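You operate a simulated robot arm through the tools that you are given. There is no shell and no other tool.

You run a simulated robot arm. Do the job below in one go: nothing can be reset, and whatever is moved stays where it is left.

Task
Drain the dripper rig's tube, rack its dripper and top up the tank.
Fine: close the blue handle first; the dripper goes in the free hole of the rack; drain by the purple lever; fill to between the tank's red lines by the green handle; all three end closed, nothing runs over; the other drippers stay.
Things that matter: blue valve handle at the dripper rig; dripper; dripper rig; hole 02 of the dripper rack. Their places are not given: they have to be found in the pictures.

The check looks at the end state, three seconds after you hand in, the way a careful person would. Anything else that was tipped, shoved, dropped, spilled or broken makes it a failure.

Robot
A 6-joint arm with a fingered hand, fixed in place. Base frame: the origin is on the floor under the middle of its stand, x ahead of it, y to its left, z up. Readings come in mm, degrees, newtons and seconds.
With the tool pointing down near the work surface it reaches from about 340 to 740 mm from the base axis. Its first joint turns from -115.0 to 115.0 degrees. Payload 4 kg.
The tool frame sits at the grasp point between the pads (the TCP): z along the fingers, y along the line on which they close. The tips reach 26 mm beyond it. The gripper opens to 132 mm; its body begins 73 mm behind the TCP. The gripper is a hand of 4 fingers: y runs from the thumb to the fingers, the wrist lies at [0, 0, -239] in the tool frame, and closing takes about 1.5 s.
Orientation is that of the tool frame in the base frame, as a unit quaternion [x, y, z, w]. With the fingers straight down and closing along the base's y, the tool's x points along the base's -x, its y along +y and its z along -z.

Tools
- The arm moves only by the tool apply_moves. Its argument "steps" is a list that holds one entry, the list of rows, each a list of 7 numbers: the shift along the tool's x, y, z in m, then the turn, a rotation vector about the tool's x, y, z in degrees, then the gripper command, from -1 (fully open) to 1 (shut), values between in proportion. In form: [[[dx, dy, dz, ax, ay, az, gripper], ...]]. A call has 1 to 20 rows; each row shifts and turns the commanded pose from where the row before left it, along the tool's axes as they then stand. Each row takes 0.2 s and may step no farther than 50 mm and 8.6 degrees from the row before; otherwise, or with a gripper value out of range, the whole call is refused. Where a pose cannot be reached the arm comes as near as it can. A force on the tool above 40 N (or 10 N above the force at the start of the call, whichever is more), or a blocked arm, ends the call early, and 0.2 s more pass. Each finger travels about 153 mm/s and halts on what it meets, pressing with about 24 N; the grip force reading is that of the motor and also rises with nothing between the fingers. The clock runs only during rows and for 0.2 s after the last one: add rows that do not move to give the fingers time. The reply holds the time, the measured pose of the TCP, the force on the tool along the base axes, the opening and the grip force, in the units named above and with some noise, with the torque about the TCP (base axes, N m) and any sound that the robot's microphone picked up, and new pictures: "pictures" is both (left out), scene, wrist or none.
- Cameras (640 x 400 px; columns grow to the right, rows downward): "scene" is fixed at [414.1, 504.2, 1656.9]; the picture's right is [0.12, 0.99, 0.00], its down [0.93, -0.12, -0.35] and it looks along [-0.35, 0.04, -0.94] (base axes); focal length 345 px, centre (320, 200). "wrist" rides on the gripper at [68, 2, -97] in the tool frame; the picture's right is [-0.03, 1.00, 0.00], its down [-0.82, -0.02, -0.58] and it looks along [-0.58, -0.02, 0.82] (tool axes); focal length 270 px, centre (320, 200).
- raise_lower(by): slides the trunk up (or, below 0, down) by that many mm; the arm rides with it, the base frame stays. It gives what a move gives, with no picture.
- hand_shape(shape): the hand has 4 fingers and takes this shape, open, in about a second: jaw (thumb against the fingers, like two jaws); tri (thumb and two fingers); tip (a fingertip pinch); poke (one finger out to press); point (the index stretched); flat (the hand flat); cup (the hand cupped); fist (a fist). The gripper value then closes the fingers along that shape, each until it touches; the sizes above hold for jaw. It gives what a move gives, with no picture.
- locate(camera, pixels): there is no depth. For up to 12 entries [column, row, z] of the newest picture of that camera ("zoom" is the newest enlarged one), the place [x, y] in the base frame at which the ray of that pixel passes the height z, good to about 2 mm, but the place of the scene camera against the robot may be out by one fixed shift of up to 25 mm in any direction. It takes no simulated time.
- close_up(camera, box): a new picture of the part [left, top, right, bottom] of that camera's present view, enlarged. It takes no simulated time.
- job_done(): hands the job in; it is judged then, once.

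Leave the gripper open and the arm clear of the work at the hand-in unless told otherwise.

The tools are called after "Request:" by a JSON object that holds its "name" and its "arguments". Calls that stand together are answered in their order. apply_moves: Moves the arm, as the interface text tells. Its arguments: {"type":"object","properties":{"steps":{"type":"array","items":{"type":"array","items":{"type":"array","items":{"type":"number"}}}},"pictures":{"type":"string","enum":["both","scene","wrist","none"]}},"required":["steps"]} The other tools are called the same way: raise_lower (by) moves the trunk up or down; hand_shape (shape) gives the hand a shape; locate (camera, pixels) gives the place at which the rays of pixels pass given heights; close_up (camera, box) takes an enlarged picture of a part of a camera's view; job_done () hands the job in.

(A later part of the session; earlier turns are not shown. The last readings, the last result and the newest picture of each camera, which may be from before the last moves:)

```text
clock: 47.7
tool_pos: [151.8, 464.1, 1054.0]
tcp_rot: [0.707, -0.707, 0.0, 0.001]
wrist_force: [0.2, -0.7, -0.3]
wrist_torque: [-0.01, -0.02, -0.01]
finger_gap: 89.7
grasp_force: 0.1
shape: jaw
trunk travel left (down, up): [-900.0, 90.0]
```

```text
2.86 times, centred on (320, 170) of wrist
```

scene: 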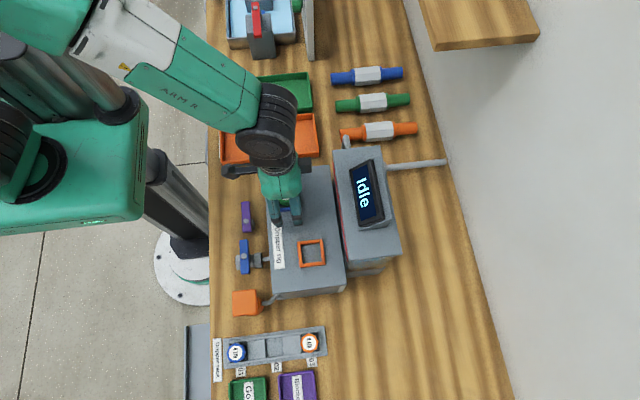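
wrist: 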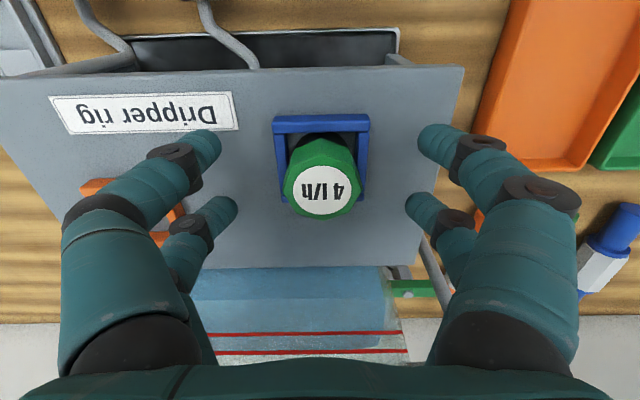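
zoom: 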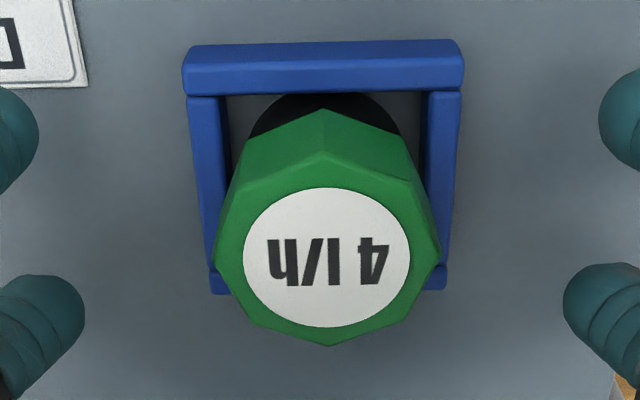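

Cap spans z ≈ 1030–1046, tips at 1028: good. I close the fingers.

Request:
{"name": "apply_moves", "arguments": {"steps": [[[0, 0, 0, 0, 0, 0, 0.3], [0, 0, 0, 0, 0, 0, 1], [0, 0, 0, 0, 0, 0, 1], [0, 0, 0, 0, 0, 0, 1], [0, 0, 0, 0, 0, 0, 1], [0, 0, 0, 0, 0, 0, 1]]]}}

Request:
{"name": "close_up", "arguments": {"camera": "wrist", "box": [220, 100, 420, 240]}}

```text
clock: 49.1
tool_pos: [150.5, 463.1, 1054.9]
tcp_rot: [0.707, -0.707, 0.0, 0.0]
wrist_force: [-2.1, 0.6, 0.0]
wrist_torque: [0.02, 0.03, 0.03]
finger_gap: 9.6
grasp_force: 24.1
shape: jaw
trunk travel left (down, up): [-900.0, 90.0]
```

scene: 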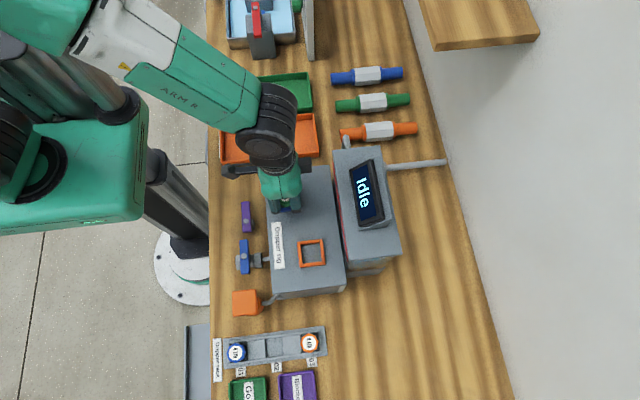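
wrist: 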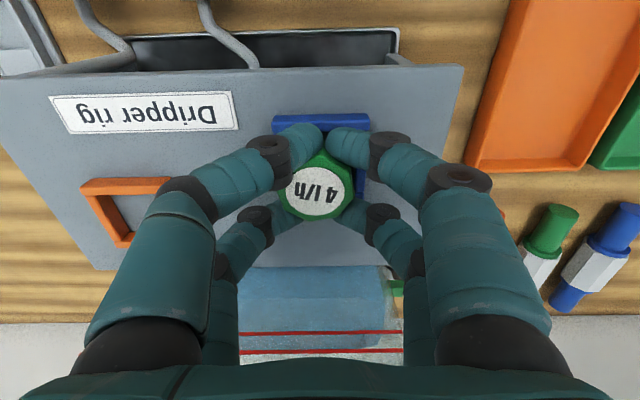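

```text
2.86 times, centred on (320, 170) of wrist
```

zoom: 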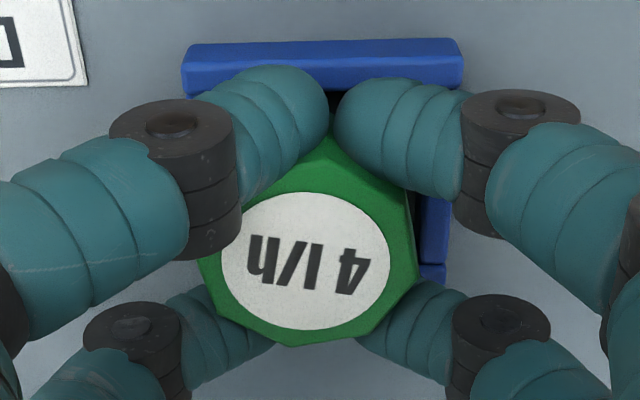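

Caged by four fingertips (gap 9.6 mm). I lift gently 30 mm and check.

Request:
{"name": "apply_moves", "arguments": {"steps": [[[0, 0, -0.004, 0, 0, 0, 1], [0, 0, -0.006, 0, 0, 0, 1], [0, 0, -0.01, 0, 0, 0, 1], [0, 0, -0.01, 0, 0, 0, 1], [0, 0, 0, 0, 0, 0, 1]]]}}

Request:
{"name": "close_up", "arguments": {"camera": "wrist", "box": [220, 100, 420, 240]}}

Request:
{"name": "close_up", "arguments": {"camera": "scene", "box": [240, 150, 340, 250]}}

```text
clock: 50.3
tool_pos: [151.4, 464.7, 1084.6]
tcp_rot: [0.707, -0.707, 0.001, -0.001]
wrist_force: [0.2, 0.0, 0.2]
wrist_torque: [0.03, 0.02, 0.02]
finger_gap: 9.7
grasp_force: 23.9
shape: jaw
trunk travel left (down, up): [-900.0, 90.0]
```

scene: 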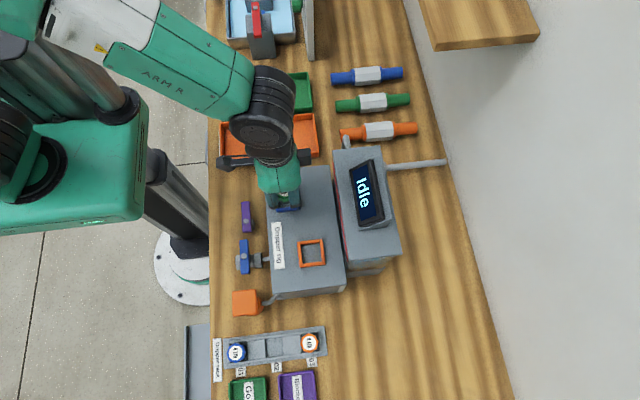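
wrist: 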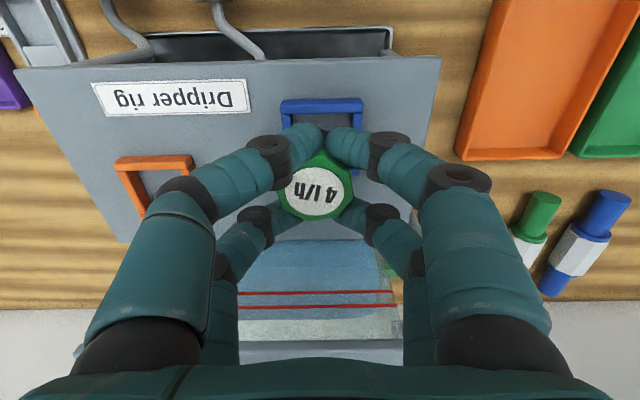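

```text
2.86 times, centred on (320, 170) of wrist
```

zoom: 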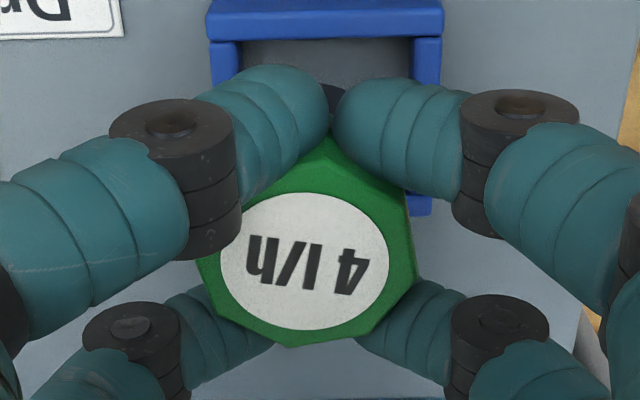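

```text
4.00 times, centred on (290, 200) of scene
```

zoom: 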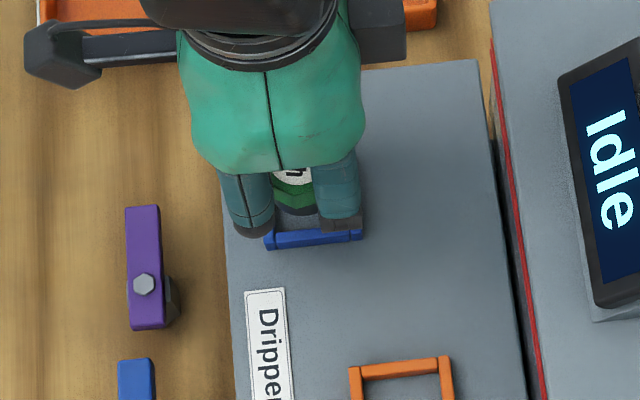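

The dripper is held upright and clear of the frame; the cap sits about +3 mm in x, +1.5 mm in y from the TCP. I lift to 1140 and carry it over hole 02 (TCP at about (422, 398)).

Request:
{"name": "apply_moves", "arguments": {"steps": [[[0, 0, -0.03, 0, 0, 0, 1], [0, 0, -0.026, 0, 0, 0, 1], [0.0111, -0.03, 0, 0, 0, 0, 1], [0.0111, -0.04, 0, 0, 0, 0, 1], [0.0111, -0.04, 0, 0, 0, 0, 1], [0.0111, -0.04, 0, 0, 0, 0, 1], [0.0111, -0.04, 0, 0, 0, 0, 1], [0.0111, -0.04, 0, 0, 0, 0, 1], [0, -0.025, 0, 0, 0, 0, 1], [0, -0.0156, 0, 0, 0, 0, 1], [0, 0, 0, 0, 0, 0, 1]]]}}

Request:
{"name": "close_up", "arguments": {"camera": "wrist", "box": [220, 100, 420, 240]}}

Request:
{"name": "close_up", "arguments": {"camera": "scene", "box": [200, 270, 340, 400]}}

```text
clock: 52.7
tool_pos: [422.5, 397.1, 1140.4]
tcp_rot: [-0.707, 0.707, 0.0, 0.0]
wrist_force: [0.5, 0.4, 0.2]
wrist_torque: [-0.02, 0.0, -0.04]
finger_gap: 9.2
grasp_force: 24.0
shape: jaw
trunk travel left (down, up): [-900.0, 90.0]
```

scene: 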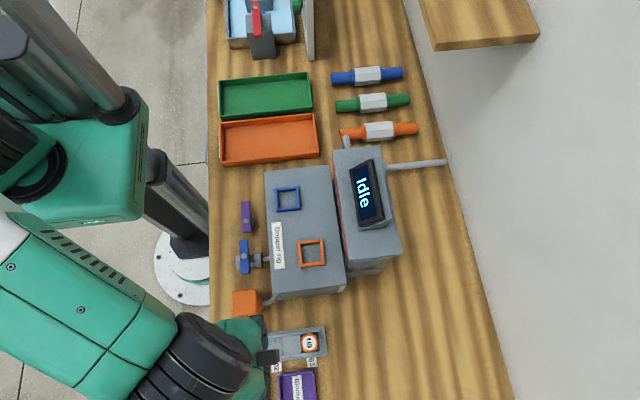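
wrist: 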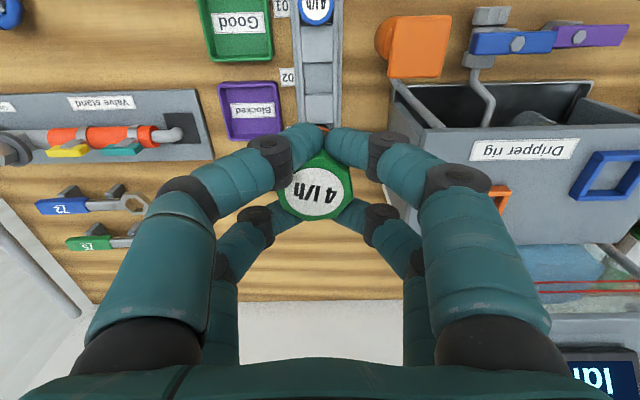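

```text
2.86 times, centred on (320, 170) of wrist
```

zoom: 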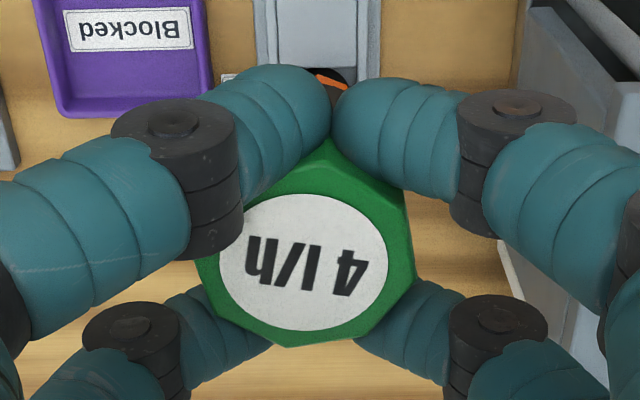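

```text
3.08 times, centred on (270, 335) of scene
```

zoom: 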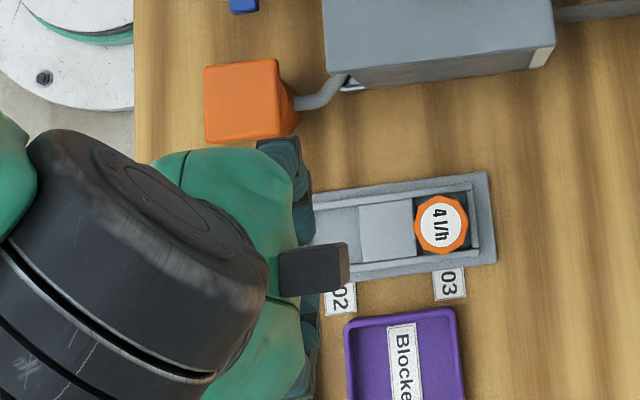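

Blue frame is empty, the dripper is still firmly held. I descend to TCP z 950 and check the alignment over hole 02.

Request:
{"name": "apply_moves", "arguments": {"steps": [[[0, 0, 0.04, 0, 0, 0, 1], [0, 0, 0.04, 0, 0, 0, 1], [0, 0, 0.04, 0, 0, 0, 1], [0, 0, 0.04, 0, 0, 0, 1], [0, 0, 0.025, 0, 0, 0, 1], [0, 0, 0, 0, 0, 0, 1]]]}}

Request:
{"name": "close_up", "arguments": {"camera": "wrist", "box": [220, 60, 420, 220]}}

Request:
{"name": "close_up", "arguments": {"camera": "scene", "box": [200, 270, 340, 400]}}

```text
clock: 54.1
tool_pos: [423.5, 398.1, 955.6]
tcp_rot: [-0.707, 0.707, 0.0, 0.0]
wrist_force: [0.3, -0.1, 0.2]
wrist_torque: [0.01, -0.01, 0.0]
finger_gap: 8.9
grasp_force: 24.2
shape: jaw
trunk travel left (down, up): [-900.0, 90.0]
```

scene: 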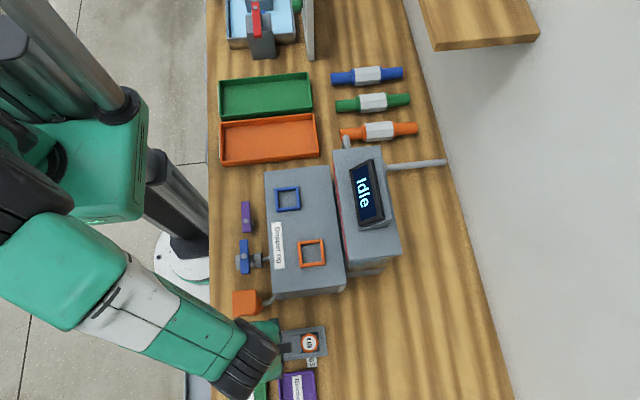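
wrist: 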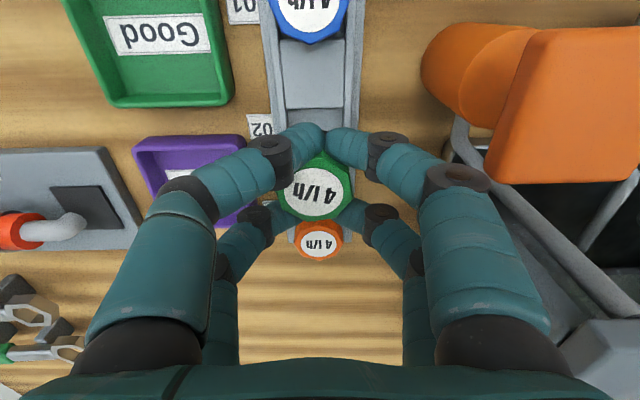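

```text
2.50 times, centred on (320, 140) of wrist
```

zoom: 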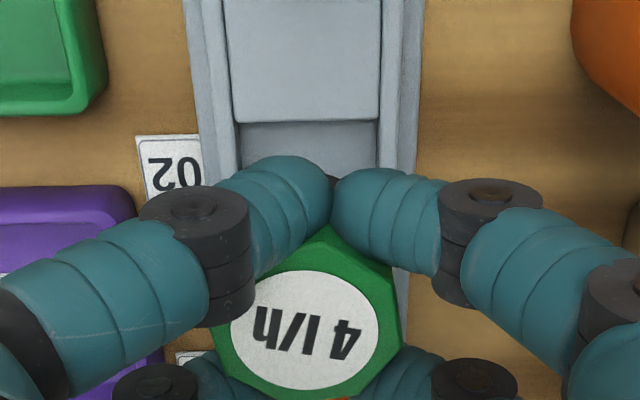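

```text
3.08 times, centred on (270, 335) of scene
```

zoom: 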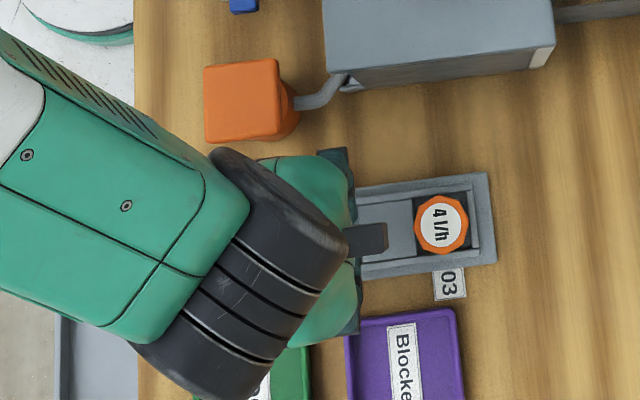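

Hole edges and cap centre agree within about 1 mm. I lower slowly toward TCP z ≈ 912, watching the force.

Request:
{"name": "apply_moves", "arguments": {"steps": [[[0, 0, 0.012, 0, 0, 0, 1], [0, 0, 0.01, 0, 0, 0, 1], [0, 0, 0.006, 0, 0, 0, 1], [0, 0, 0.006, 0, 0, 0, 1], [0, 0, 0, 0, 0, 0, 1]]]}}

Request:
{"name": "close_up", "arguments": {"camera": "wrist", "box": [220, 80, 420, 260]}}

```text
clock: 55.3
tool_pos: [422.8, 397.7, 920.7]
tcp_rot: [-0.707, 0.708, 0.0, 0.0]
wrist_force: [-0.8, -0.3, -0.9]
wrist_torque: [0.02, 0.01, -0.03]
finger_gap: 8.8
grasp_force: 24.3
shape: jaw
trunk travel left (down, up): [-900.0, 90.0]
```

scene: 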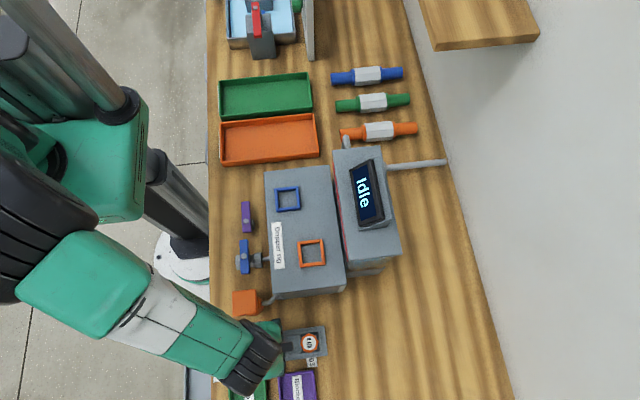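
wrist: 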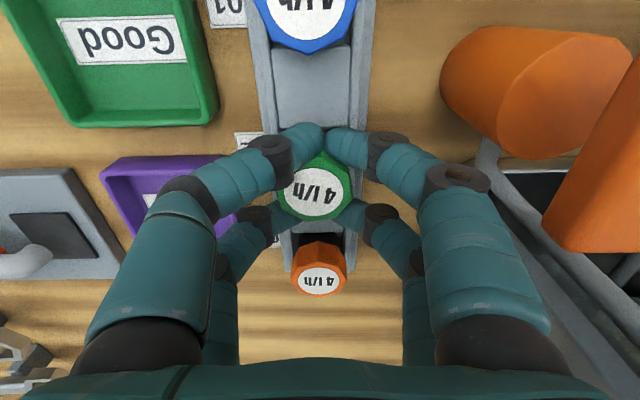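

```text
2.22 times, centred on (320, 170) of wrist
```

zoom: 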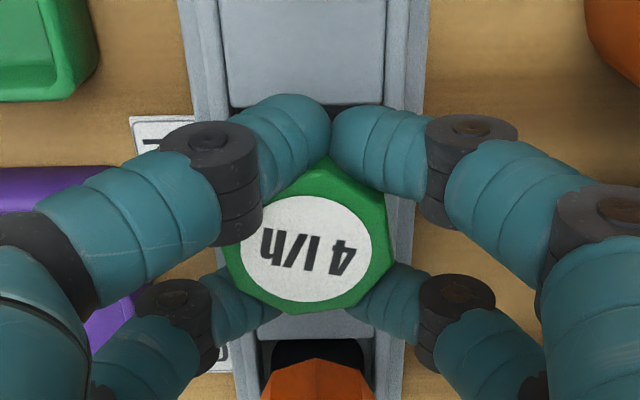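

Request:
{"name": "apply_moves", "arguments": {"steps": [[[0, 0, 0.003, 0, 0, 0, 1], [0, 0, 0.003, 0, 0, 0, 1], [0, 0, 0.002, 0, 0, 0, 1], [0, 0, 0, 0, 0, 0, 1]]], "pictures": "wrist"}}

Request:
{"name": "close_up", "arguments": {"camera": "wrist", "box": [220, 80, 420, 260]}}

```text
clock: 56.3
tool_pos: [421.6, 399.2, 916.6]
tcp_rot: [-0.707, 0.707, -0.001, 0.004]
wrist_force: [-1.2, 10.5, 36.2]
wrist_torque: [-0.24, -0.01, 0.0]
finger_gap: 10.2
grasp_force: 23.2
shape: jaw
trunk travel left (down, up): [-900.0, 90.0]
```

wrist: 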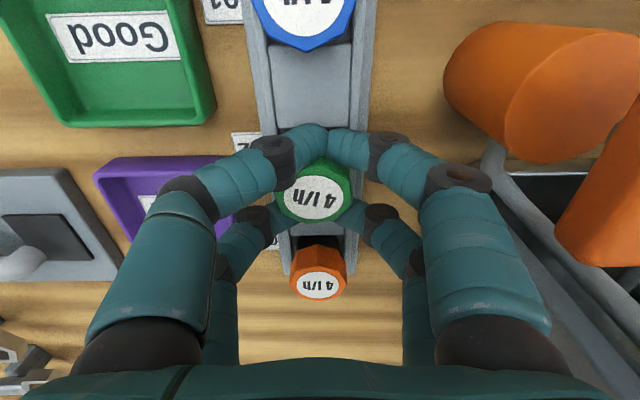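

```text
2.22 times, centred on (320, 170) of wrist
```

zoom: 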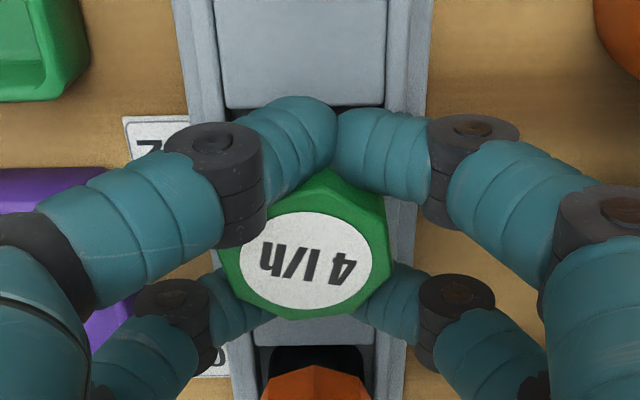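

Contact: 36 N upward at TCP 916.6, with the torque pointing to a contact about 15–18 mm on the -y side, so the dripper's rim sits on the hole's -y edge. I lift 10 mm and look.

Request:
{"name": "apply_moves", "arguments": {"steps": [[[0, 0, -0.006, 0, 0, 0, 1], [0, 0, -0.008, 0, 0, 0, 1], [0, 0, 0, 0, 0, 0, 1]]], "pictures": "wrist"}}

Request:
{"name": "close_up", "arguments": {"camera": "wrist", "box": [240, 90, 400, 240]}}

```text
clock: 57.1
tool_pos: [422.0, 396.7, 925.3]
tcp_rot: [-0.706, 0.708, 0.0, -0.001]
wrist_force: [-0.1, 1.3, -0.3]
wrist_torque: [0.01, 0.01, 0.02]
finger_gap: 9.1
grasp_force: 24.0
shape: jaw
trunk travel left (down, up): [-900.0, 90.0]
```

wrist: 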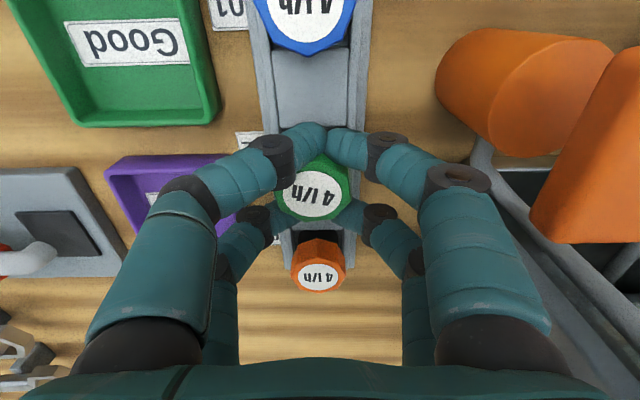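

```text
2.67 times, centred on (320, 165) of wrist
```

zoom: 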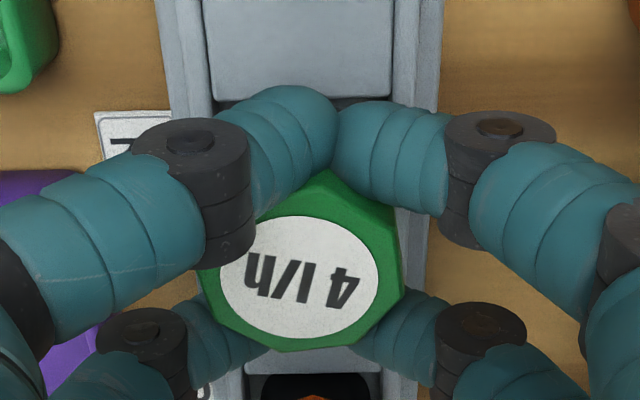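

I measure the hole edge in this view and compare it with the earlier view to fix the rack's true height and the hole centre.

Request:
{"name": "locate", "arguments": {"camera": "zoom", "pixels": [[215, 101, 860], [215, 101, 870], [215, 101, 880], [392, 98, 860], [392, 98, 870], [392, 98, 880], [300, 347, 860], [300, 347, 880], [299, 277, 900], [299, 277, 910], [299, 277, 920]]}}

Request:
{"name": "close_up", "arguments": {"camera": "wrist", "box": [260, 60, 380, 140]}}

Request:
{"name": "close_up", "arguments": {"camera": "wrist", "box": [260, 190, 380, 300]}}

```text
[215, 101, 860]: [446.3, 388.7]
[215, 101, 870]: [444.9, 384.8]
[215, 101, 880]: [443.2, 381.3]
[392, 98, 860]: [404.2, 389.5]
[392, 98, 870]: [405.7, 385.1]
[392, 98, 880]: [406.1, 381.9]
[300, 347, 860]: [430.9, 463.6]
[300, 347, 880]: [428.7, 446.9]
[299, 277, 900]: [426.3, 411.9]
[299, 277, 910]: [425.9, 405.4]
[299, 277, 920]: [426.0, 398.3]
```

```text
5.00 times, centred on (320, 100) of wrist
```

zoom: 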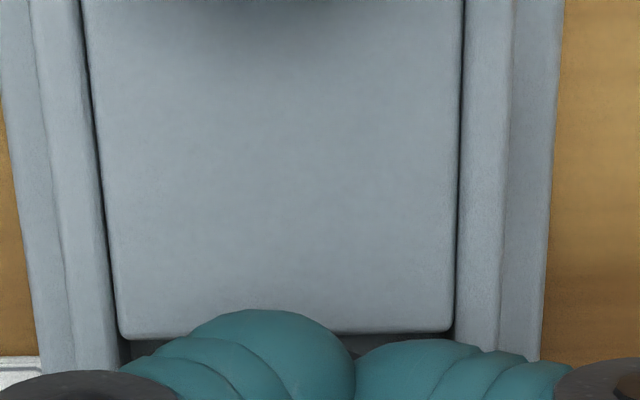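

```text
3.64 times, centred on (320, 245) of wrist
```

zoom: 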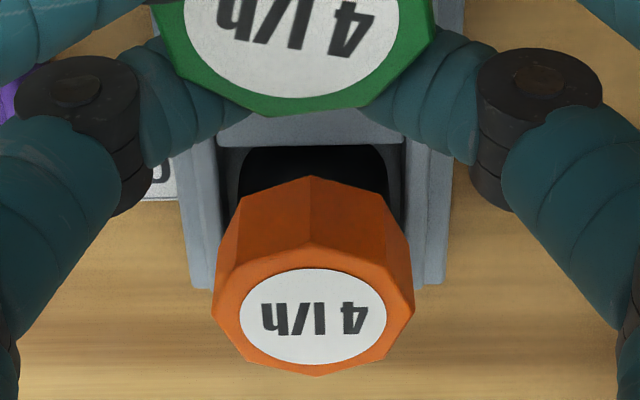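

The recess is only about 7–8 mm deep (block top ≈ 875, floor ≈ 868), and its centre works out at y ≈ 401, x ≈ 425. I shift +2 mm in y, -1 mm in x and lower again in small steps.

Request:
{"name": "apply_moves", "arguments": {"steps": [[[-0.002, 0.001, 0, 0, 0, 0, 1], [0, 0, 0.003, 0, 0, 0, 1], [0, 0, 0.002, 0, 0, 0, 1], [0, 0, 0.002, 0, 0, 0, 1], [0, 0, 0.002, 0, 0, 0, 1], [0, 0, 0, 0, 0, 0, 1]]], "pictures": "wrist"}}

```text
clock: 58.5
tool_pos: [421.8, 398.8, 918.2]
tcp_rot: [0.707, -0.707, 0.0, 0.0]
wrist_force: [0.1, 0.0, -1.4]
wrist_torque: [0.0, -0.01, 0.01]
finger_gap: 8.8
grasp_force: 23.9
shape: jaw
trunk travel left (down, up): [-900.0, 90.0]
```

wrist: 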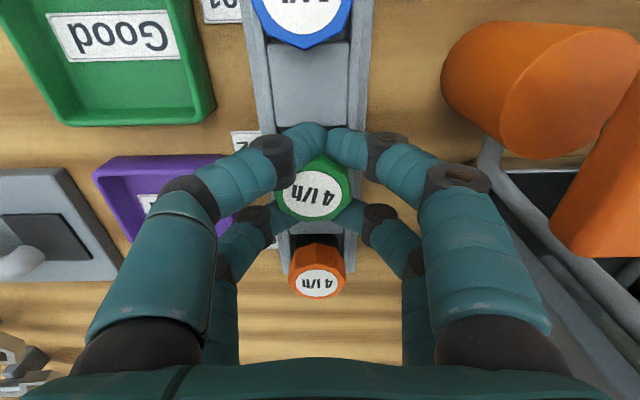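

No contact at 918. Continue down in 2 mm steps.

Request:
{"name": "apply_moves", "arguments": {"steps": [[[0, 0, 0.002, 0, 0, 0, 1], [0, 0, 0.002, 0, 0, 0, 1], [0, 0, 0, 0, 0, 0, 1]]], "pictures": "wrist"}}

Request:
{"name": "close_up", "arguments": {"camera": "wrist", "box": [240, 90, 400, 240]}}

```text
clock: 59.3
tool_pos: [421.8, 398.9, 913.0]
tcp_rot: [-0.707, 0.708, 0.0, 0.0]
wrist_force: [0.0, 0.1, -0.2]
wrist_torque: [0.0, -0.01, 0.02]
finger_gap: 9.1
grasp_force: 24.5
shape: jaw
trunk travel left (down, up): [-900.0, 90.0]
```

wrist: 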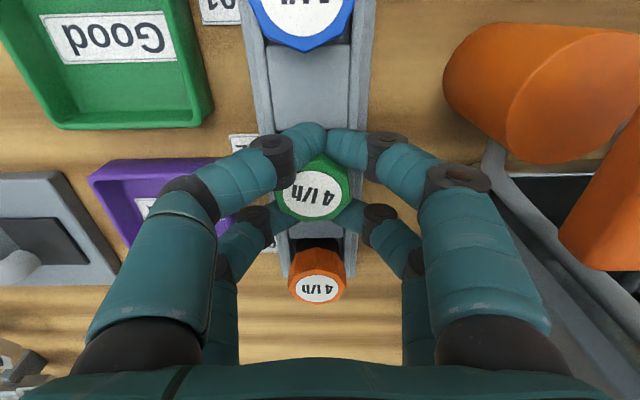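

```text
2.67 times, centred on (320, 165) of wrist
```

zoom: 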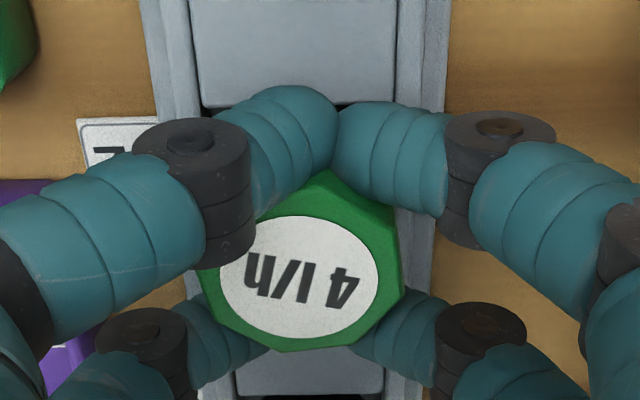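

Past the earlier contact height without force: it is entering the hole. A little further down until it touches the floor.

Request:
{"name": "apply_moves", "arguments": {"steps": [[[0, 0, 0.002, 0, 0, 0, 1], [0, 0, 0.0015, 0, 0, 0, 1], [0, 0, 0, 0, 0, 0, 1]]], "pictures": "none"}}

```text
clock: 60.1
tool_pos: [421.3, 400.0, 910.5]
tcp_rot: [0.707, -0.707, -0.001, 0.0]
wrist_force: [-0.3, -1.2, 3.6]
wrist_torque: [0.02, -0.03, -0.02]
finger_gap: 8.8
grasp_force: 24.0
shape: jaw
trunk travel left (down, up): [-900.0, 90.0]
```

Request:
{"name": "apply_moves", "arguments": {"steps": [[[0, 0, 0.001, 0, 0, 0, 1], [0, 0, 0.001, 0, 0, 0, 1], [0, 0, 0, 0, 0, 0, 1]]], "pictures": "wrist"}}

Request:
{"name": "close_up", "arguments": {"camera": "wrist", "box": [240, 130, 400, 310]}}

```text
clock: 60.9
tool_pos: [421.3, 399.6, 909.8]
tcp_rot: [-0.707, 0.707, 0.0, 0.002]
wrist_force: [0.1, -1.4, 15.1]
wrist_torque: [0.19, -0.11, -0.02]
finger_gap: 8.7
grasp_force: 23.8
shape: jaw
trunk travel left (down, up): [-900.0, 90.0]
```

wrist: 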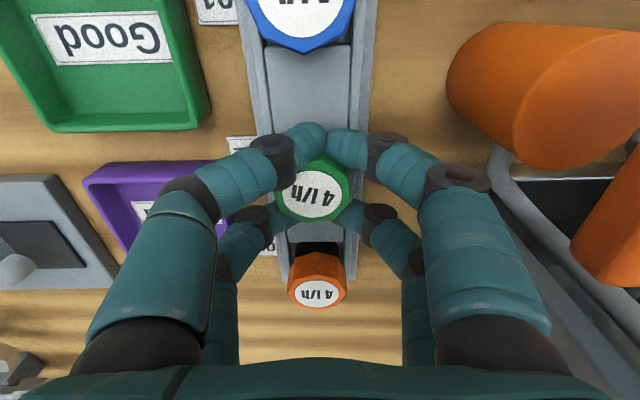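

```text
2.22 times, centred on (320, 220) of wrist
```

zoom: 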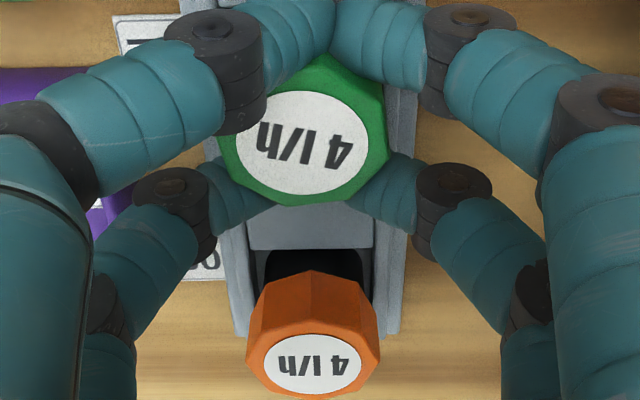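

15 N at TCP 909.8, about 8 mm below the first contact: it stands on the hole's floor. I relieve 1 mm and open slowly to 60 mm.

Request:
{"name": "apply_moves", "arguments": {"steps": [[[0, 0, -0.0012, 0, 0, 0, 1], [0, 0, 0, 0, 0, 0, 0.75], [0, 0, 0, 0, 0, 0, 0.6], [0, 0, 0, 0, 0, 0, 0.45], [0, 0, 0, 0, 0, 0, 0.3], [0, 0, 0, 0, 0, 0, 0.15], [0, 0, 0, 0, 0, 0, 0.09], [0, 0, 0, 0, 0, 0, 0.09]]], "pictures": "wrist"}}

Request:
{"name": "close_up", "arguments": {"camera": "wrist", "box": [220, 100, 420, 300]}}

```text
clock: 62.7
tool_pos: [421.3, 399.8, 909.3]
tcp_rot: [-0.707, 0.707, 0.0, 0.0]
wrist_force: [0.2, 0.2, 0.5]
wrist_torque: [-0.02, 0.03, 0.02]
finger_gap: 59.5
grasp_force: 0.0
shape: jaw
trunk travel left (down, up): [-900.0, 90.0]
```

wrist: 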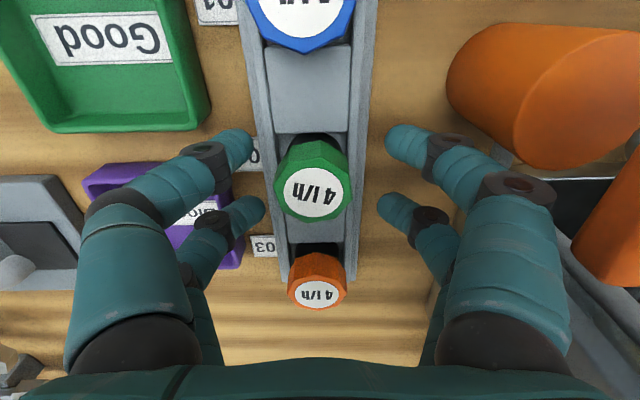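

```text
2.00 times, centred on (320, 200) of wrist
```

zoom: 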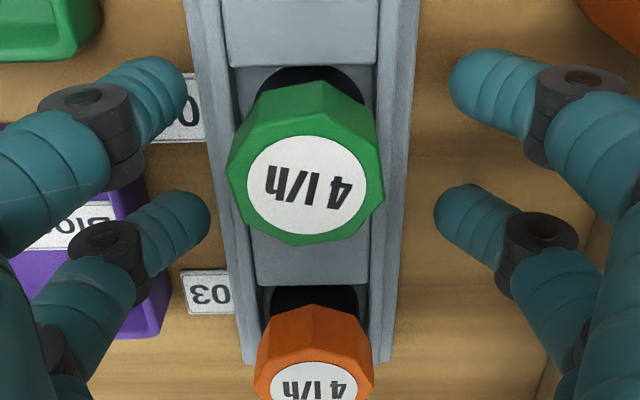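

The dripper stands upright in hole 02. I retreat straight up and check from above.

Request:
{"name": "apply_moves", "arguments": {"steps": [[[0, 0, -0.02, 0, 0, 0, 0.09], [0, 0, -0.04, 0, 0, 0, 0.09], [0, 0, -0.045, 0, 0, 0, 0.09], [0, 0, -0.045, 0, 0, 0, 0.09], [0.02, 0, -0.04, 0, 0, 0, -0.4], [0.02, 0, 0, 0, 0, 0, -0.4], [0, 0, 0, 0, 0, 0, -0.4]]]}}

Request:
{"name": "close_up", "arguments": {"camera": "wrist", "box": [220, 50, 420, 200]}}

```text
clock: 64.3
tool_pos: [420.5, 358.6, 1099.4]
tcp_rot: [-0.707, 0.707, 0.0, 0.0]
wrist_force: [-0.4, 0.1, -0.1]
wrist_torque: [0.0, 0.0, 0.03]
finger_gap: 92.3
grasp_force: 0.0
shape: jaw
trunk travel left (down, up): [-900.0, 90.0]
```

scene: 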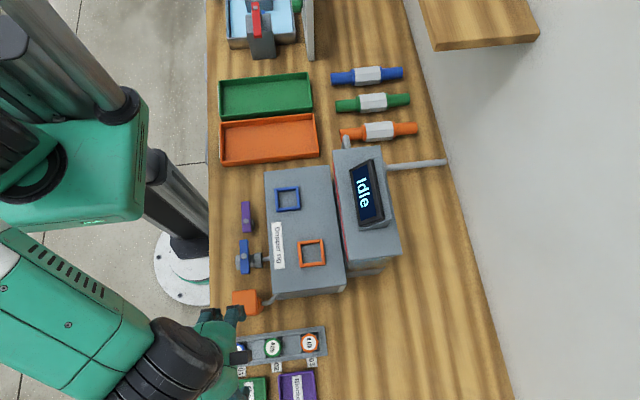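
wrist: 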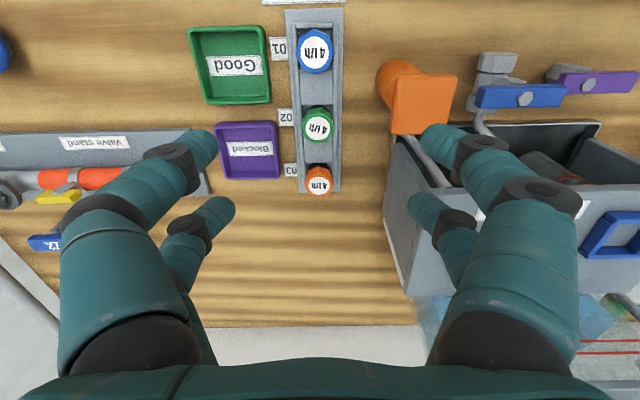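

```text
2.67 times, centred on (320, 125) of wrist
```

zoom: 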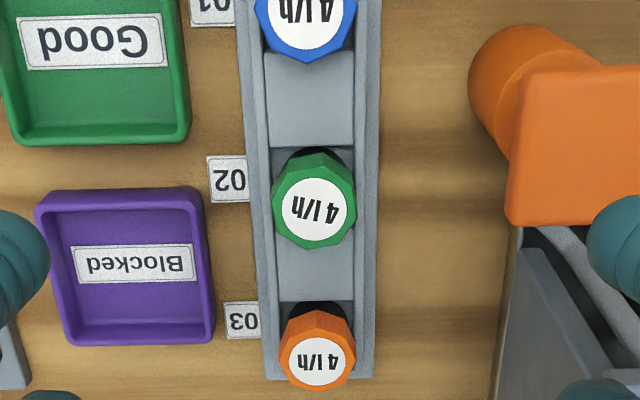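

All three drippers sit alike in the rack. Now the tank: I go up to about 1200 and over to (40, 500) to view the green handle and the pipe.

Request:
{"name": "apply_moves", "arguments": {"steps": [[[0, 0.02, -0.045, 0, 0, 0, -1], [0, 0.02, -0.045, 0, 0, 0, -1], [0, 0.048, -0.01, 0, 0, 0, -1], [0, 0.048, 0, 0, 0, 0, -1], [0, 0.048, 0, 0, 0, 0, -1], [0, 0.048, 0, 0, 0, 0, -1], [0, 0.048, 0, 0, 0, 0, -1], [0, 0.048, 0, 0, 0, 0, -1], [-0.03, 0.035, 0, 0, 0, 0, -1], [-0.04, 0.017, 0, 0, 0, 0, -1], [-0.045, 0, 0, 0, 0, 0, -1], [-0.026, 0, 0, 0, 0, 0, -1], [0, 0, 0, 0, 0, 0, -1]]]}}

Request:
{"name": "close_up", "arguments": {"camera": "wrist", "box": [180, 100, 460, 290]}}

```text
clock: 67.1
tool_pos: [41.1, 500.6, 1199.0]
tcp_rot: [-0.707, 0.708, -0.001, 0.0]
wrist_force: [0.6, -0.2, 0.2]
wrist_torque: [0.01, 0.01, 0.03]
finger_gap: 132.0
grasp_force: 0.0
shape: jaw
trunk travel left (down, up): [-900.0, 90.0]
```

scene: 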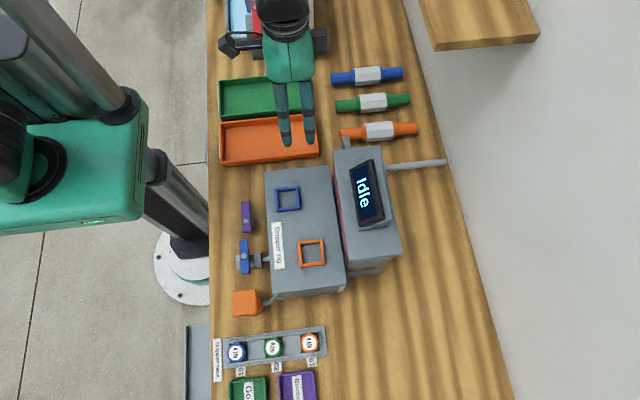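
wrist: 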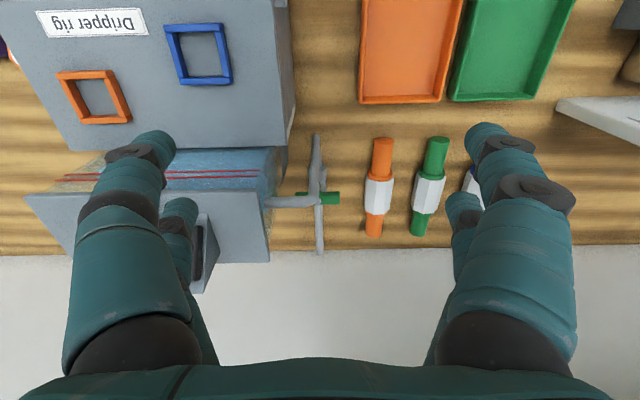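

```text
2.11 times, centred on (320, 195) of wrist
```

zoom: 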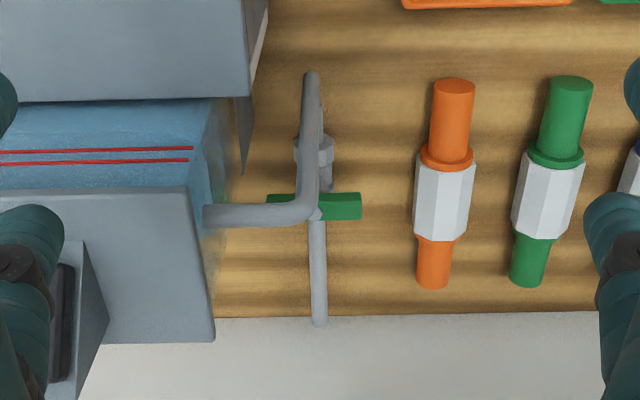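

The green handle (bolt ≈ (57, 664, 962), long arm toward -x to x≈15, across its pipe) stands behind a riser pipe at about (50, 595) that goes up to z ≈ 1070. Plan: turn the tool back +90° (closing along y), and straddle the long arm with the fingers so I can move it both ways. I turn here first.

Request:
{"name": "apply_moves", "arguments": {"steps": [[[0, 0, 0, 0, 0, 8.2, -0.06], [0, 0, 0, 0, 0, 8.2, -0.06], [0, 0, 0, 0, 0, 8.2, -0.06], [0, 0, 0, 0, 0, 8.2, -0.06], [0, 0, 0, 0, 0, 8.2, -0.06], [0, 0, 0, 0, 0, 8.2, -0.06], [0, 0, 0, 0, 0, 8.2, -0.06], [0, 0, 0, 0, 0, 8.2, -0.06], [0, 0, 0, 0, 0, 8.2, -0.06], [0, 0, 0, 0, 0, 8.2, -0.06], [0, 0, 0, 0, 0, 8.0, -0.06], [0.04, 0, 0, 0, 0, 0, -0.06], [0.04, 0.02, 0, 0, 0, 0, -0.06], [0, 0.04, 0, 0, 0, 0, -0.06], [0, 0, 0, 0, -7, 0, -0.06], [0, 0, 0, 0, -7, 0, -0.06], [0, 0, 0, 0, -6, 0, -0.06], [0, 0, 0, 0, 0, 0, -0.06]]]}}

Request:
{"name": "close_up", "arguments": {"camera": "wrist", "box": [240, 60, 520, 250]}}

```text
clock: 70.9
tool_pos: [-37.8, 561.4, 1199.9]
tcp_rot: [0.001, 0.985, -0.001, 0.175]
wrist_force: [0.0, -0.2, -0.9]
wrist_torque: [0.0, -0.02, -0.02]
finger_gap: 70.2
grasp_force: 0.0
shape: jaw
trunk travel left (down, up): [-900.0, 90.0]
```

scene: 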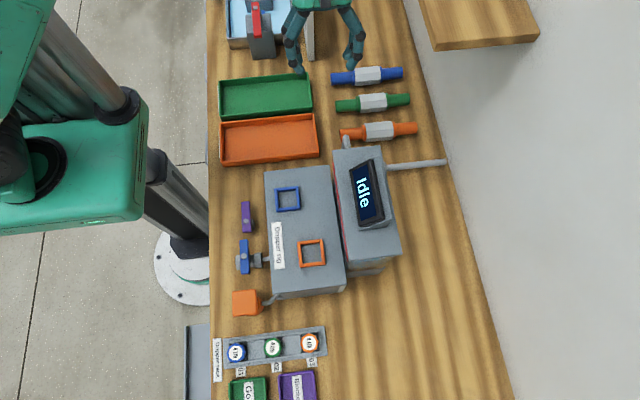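
wrist: 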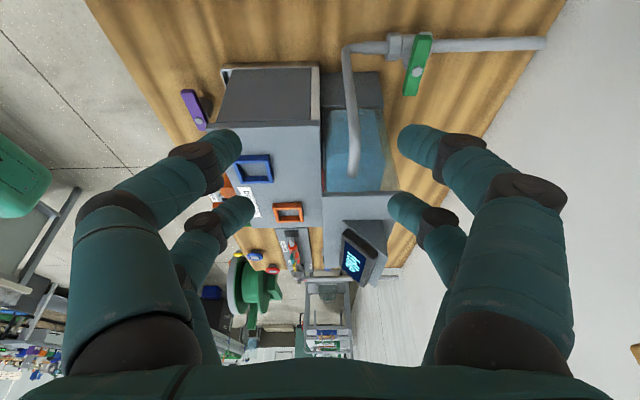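

```text
2.11 times, centred on (380, 155) of wrist
```

zoom: 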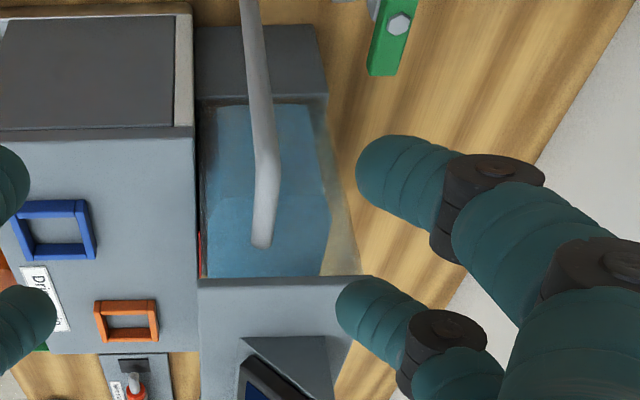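

Request:
{"name": "locate", "arguments": {"camera": "wrist", "pixels": [[417.4, 72.1, 930], [417.4, 72.1, 945], [417.4, 72.1, 960], [417.4, 72.1, 975], [427, 36, 950], [427, 36, 965], [410, 94, 950], [410, 94, 965], [344, 50, 890], [346, 50, 920]]}}

Request:
{"name": "close_up", "arguments": {"camera": "wrist", "box": [320, 0, 560, 130]}}

```text
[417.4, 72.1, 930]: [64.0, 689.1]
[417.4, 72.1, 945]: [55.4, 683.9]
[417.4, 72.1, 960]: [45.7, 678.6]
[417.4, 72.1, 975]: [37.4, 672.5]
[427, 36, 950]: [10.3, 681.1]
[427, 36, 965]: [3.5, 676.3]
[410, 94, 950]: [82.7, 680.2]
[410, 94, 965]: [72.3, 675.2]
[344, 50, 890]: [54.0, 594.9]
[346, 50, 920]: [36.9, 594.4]
```

```text
2.67 times, centred on (440, 65) of wrist
```

zoom: 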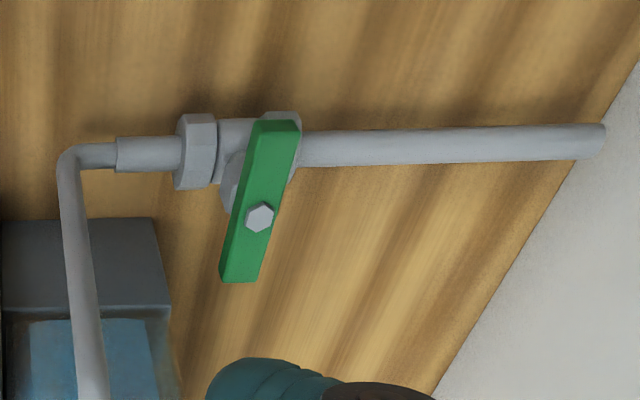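

Bolt of the green handle from three views: ≈ (52, 682, 950); handle spans x ≈ 15–89. This view also shows the tank's end face; I enlarge it.

Request:
{"name": "close_up", "arguments": {"camera": "wrist", "box": [300, 60, 420, 210]}}

```text
2.67 times, centred on (360, 135) of wrist
```

zoom: 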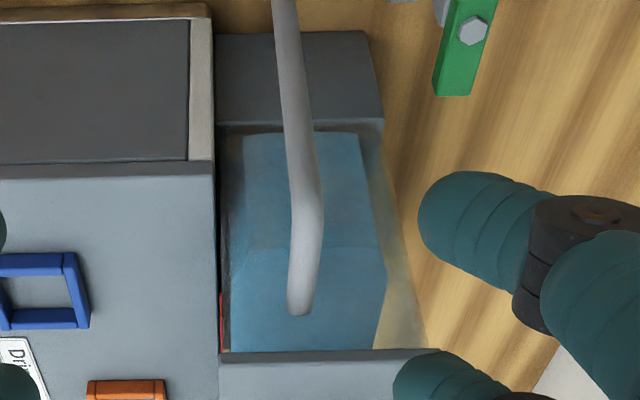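

Tank geometry from two views: front face y ≈ 560, end face x ≈ 96, lid ≈ 1096, red lines ≈ 1064 and 1076, water now ≈ 1040. I move the straddling hand (gap 50 mm, tilted 20°) above the handle's -x arm: TCP to (-6, 682, 1030).

Request:
{"name": "apply_moves", "arguments": {"steps": [[[0, 0.0402, 0, 0, 0, 0, 0.242], [0, 0.0402, 0, 0, 0, 0, 0.242], [0, 0.0402, 0, 0, 0, 0, 0.242], [0.0072, 0, 0.0426, 0, 0, 0, 0.242], [0.0072, 0, 0.0426, 0, 0, 0, 0.242], [0.0072, 0, 0.0426, 0, 0, 0, 0.242], [0.0072, 0, 0.0426, 0, 0, 0, 0.242], [0, 0, 0, 0, 0, 0, 0.242], [0, 0, 0, 0, 0, 0, 0.242]]]}}

Request:
{"name": "close_up", "arguments": {"camera": "wrist", "box": [200, 60, 440, 210]}}

```text
clock: 72.9
tool_pos: [-1.7, 633.4, 1019.7]
tcp_rot: [0.001, 0.985, -0.001, 0.174]
wrist_force: [0.5, -0.5, -0.5]
wrist_torque: [0.0, 0.02, -0.01]
finger_gap: 50.3
grasp_force: 0.0
shape: jaw
out of reach, approached as far as the arm can: row 2, 3
trunk travel left (down, up): [-900.0, 90.0]
```

scene: 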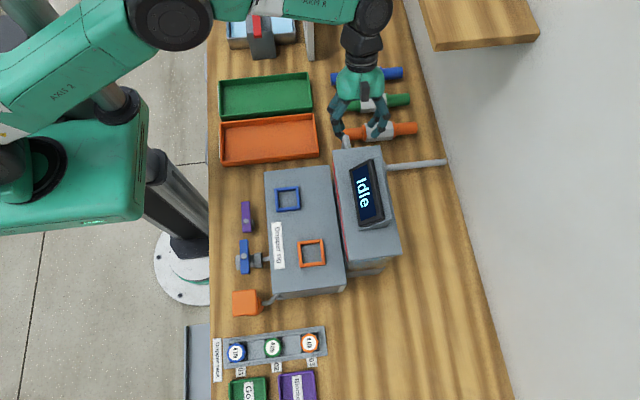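
wrist: 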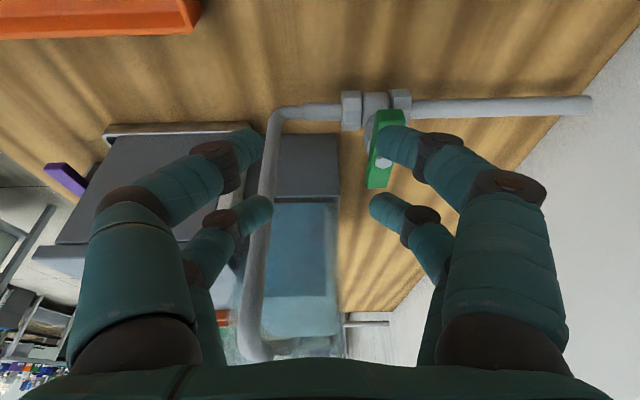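

```text
2.67 times, centred on (320, 135) of wrist
```

zoom: 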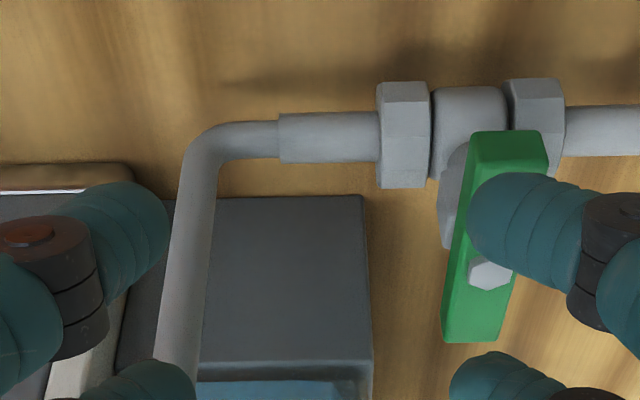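

The arm ran out of reach in y at the higher level and stopped at y 633; nothing was touched (force ≈ 0). Lower down the reach is larger; I try +y again at this height (fingertips ≈ 990–1003, still above the handle).

Request:
{"name": "apply_moves", "arguments": {"steps": [[[0, 0.015, 0, 0, 0, 0, 0.242], [0, 0.015, 0, 0, 0, 0, 0.242], [0, 0.015, 0, 0, 0, 0, 0.242], [0, 0, 0, 0, 0, 0, 0.242]]]}}

```text
clock: 73.9
tool_pos: [-3.8, 675.9, 1021.2]
tcp_rot: [0.001, 0.985, 0.0, 0.173]
wrist_force: [0.7, 0.3, 0.5]
wrist_torque: [-0.01, 0.02, 0.03]
finger_gap: 50.6
grasp_force: 0.0
shape: jaw
trunk travel left (down, up): [-900.0, 90.0]
```

scene: 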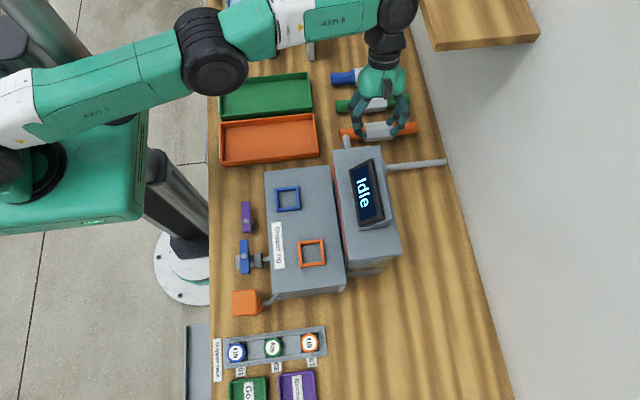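
wrist: 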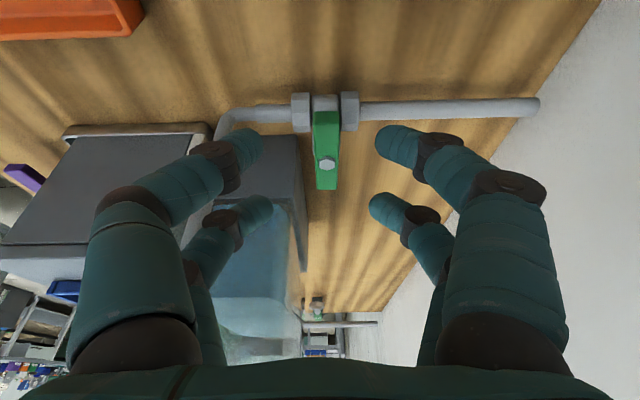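

Now at y ≈ 676 with the handle centred between the fingers (bolt ray: (51, 680, 950); handle x ≈ 8–91). I descend in two stages, first to z ≈ 978.

Request:
{"name": "apply_moves", "arguments": {"steps": [[[0.009, 0.003, 0.02, 0, 0, 0, 0.242], [0.009, 0, 0.02, 0, 0, 0, 0.242], [0, 0, 0, 0, 0, 0, 0.242]]]}}

Request:
{"name": "close_up", "arguments": {"camera": "wrist", "box": [220, 80, 440, 230]}}

```text
clock: 74.7
tool_pos: [-8.0, 677.8, 976.0]
tcp_rot: [0.001, 0.985, 0.0, 0.173]
wrist_force: [-0.3, 0.2, 0.1]
wrist_torque: [-0.01, 0.03, 0.04]
finger_gap: 50.2
grasp_force: 0.1
shape: jaw
out of reach, approached as far as the arm can: row 1
trunk travel left (down, up): [-900.0, 90.0]
```

scene: 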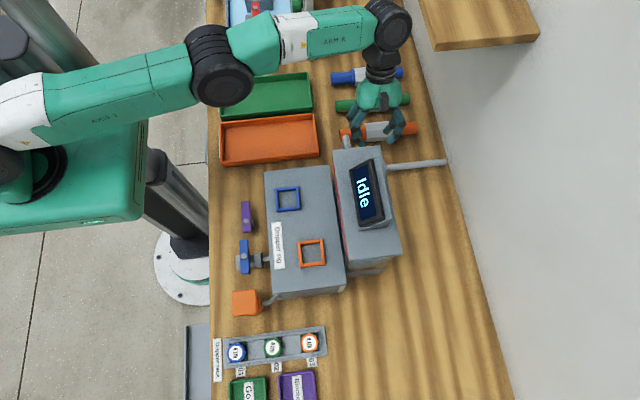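
wrist: 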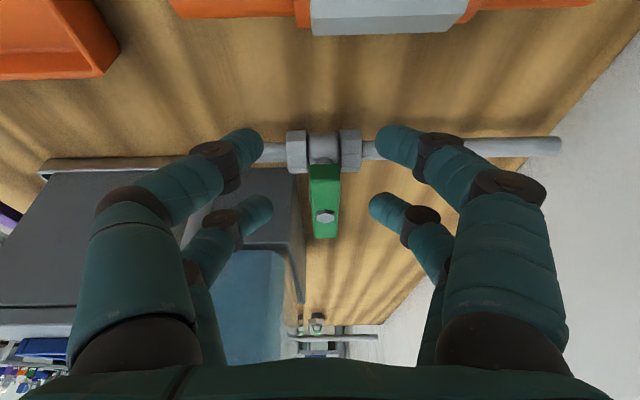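

```text
2.67 times, centred on (330, 155) of wrist
```

zoom: 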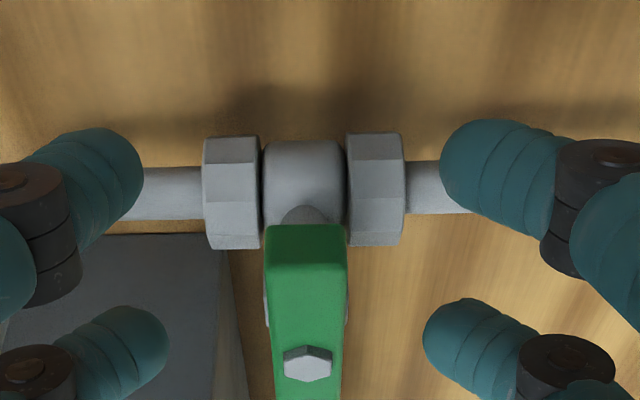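

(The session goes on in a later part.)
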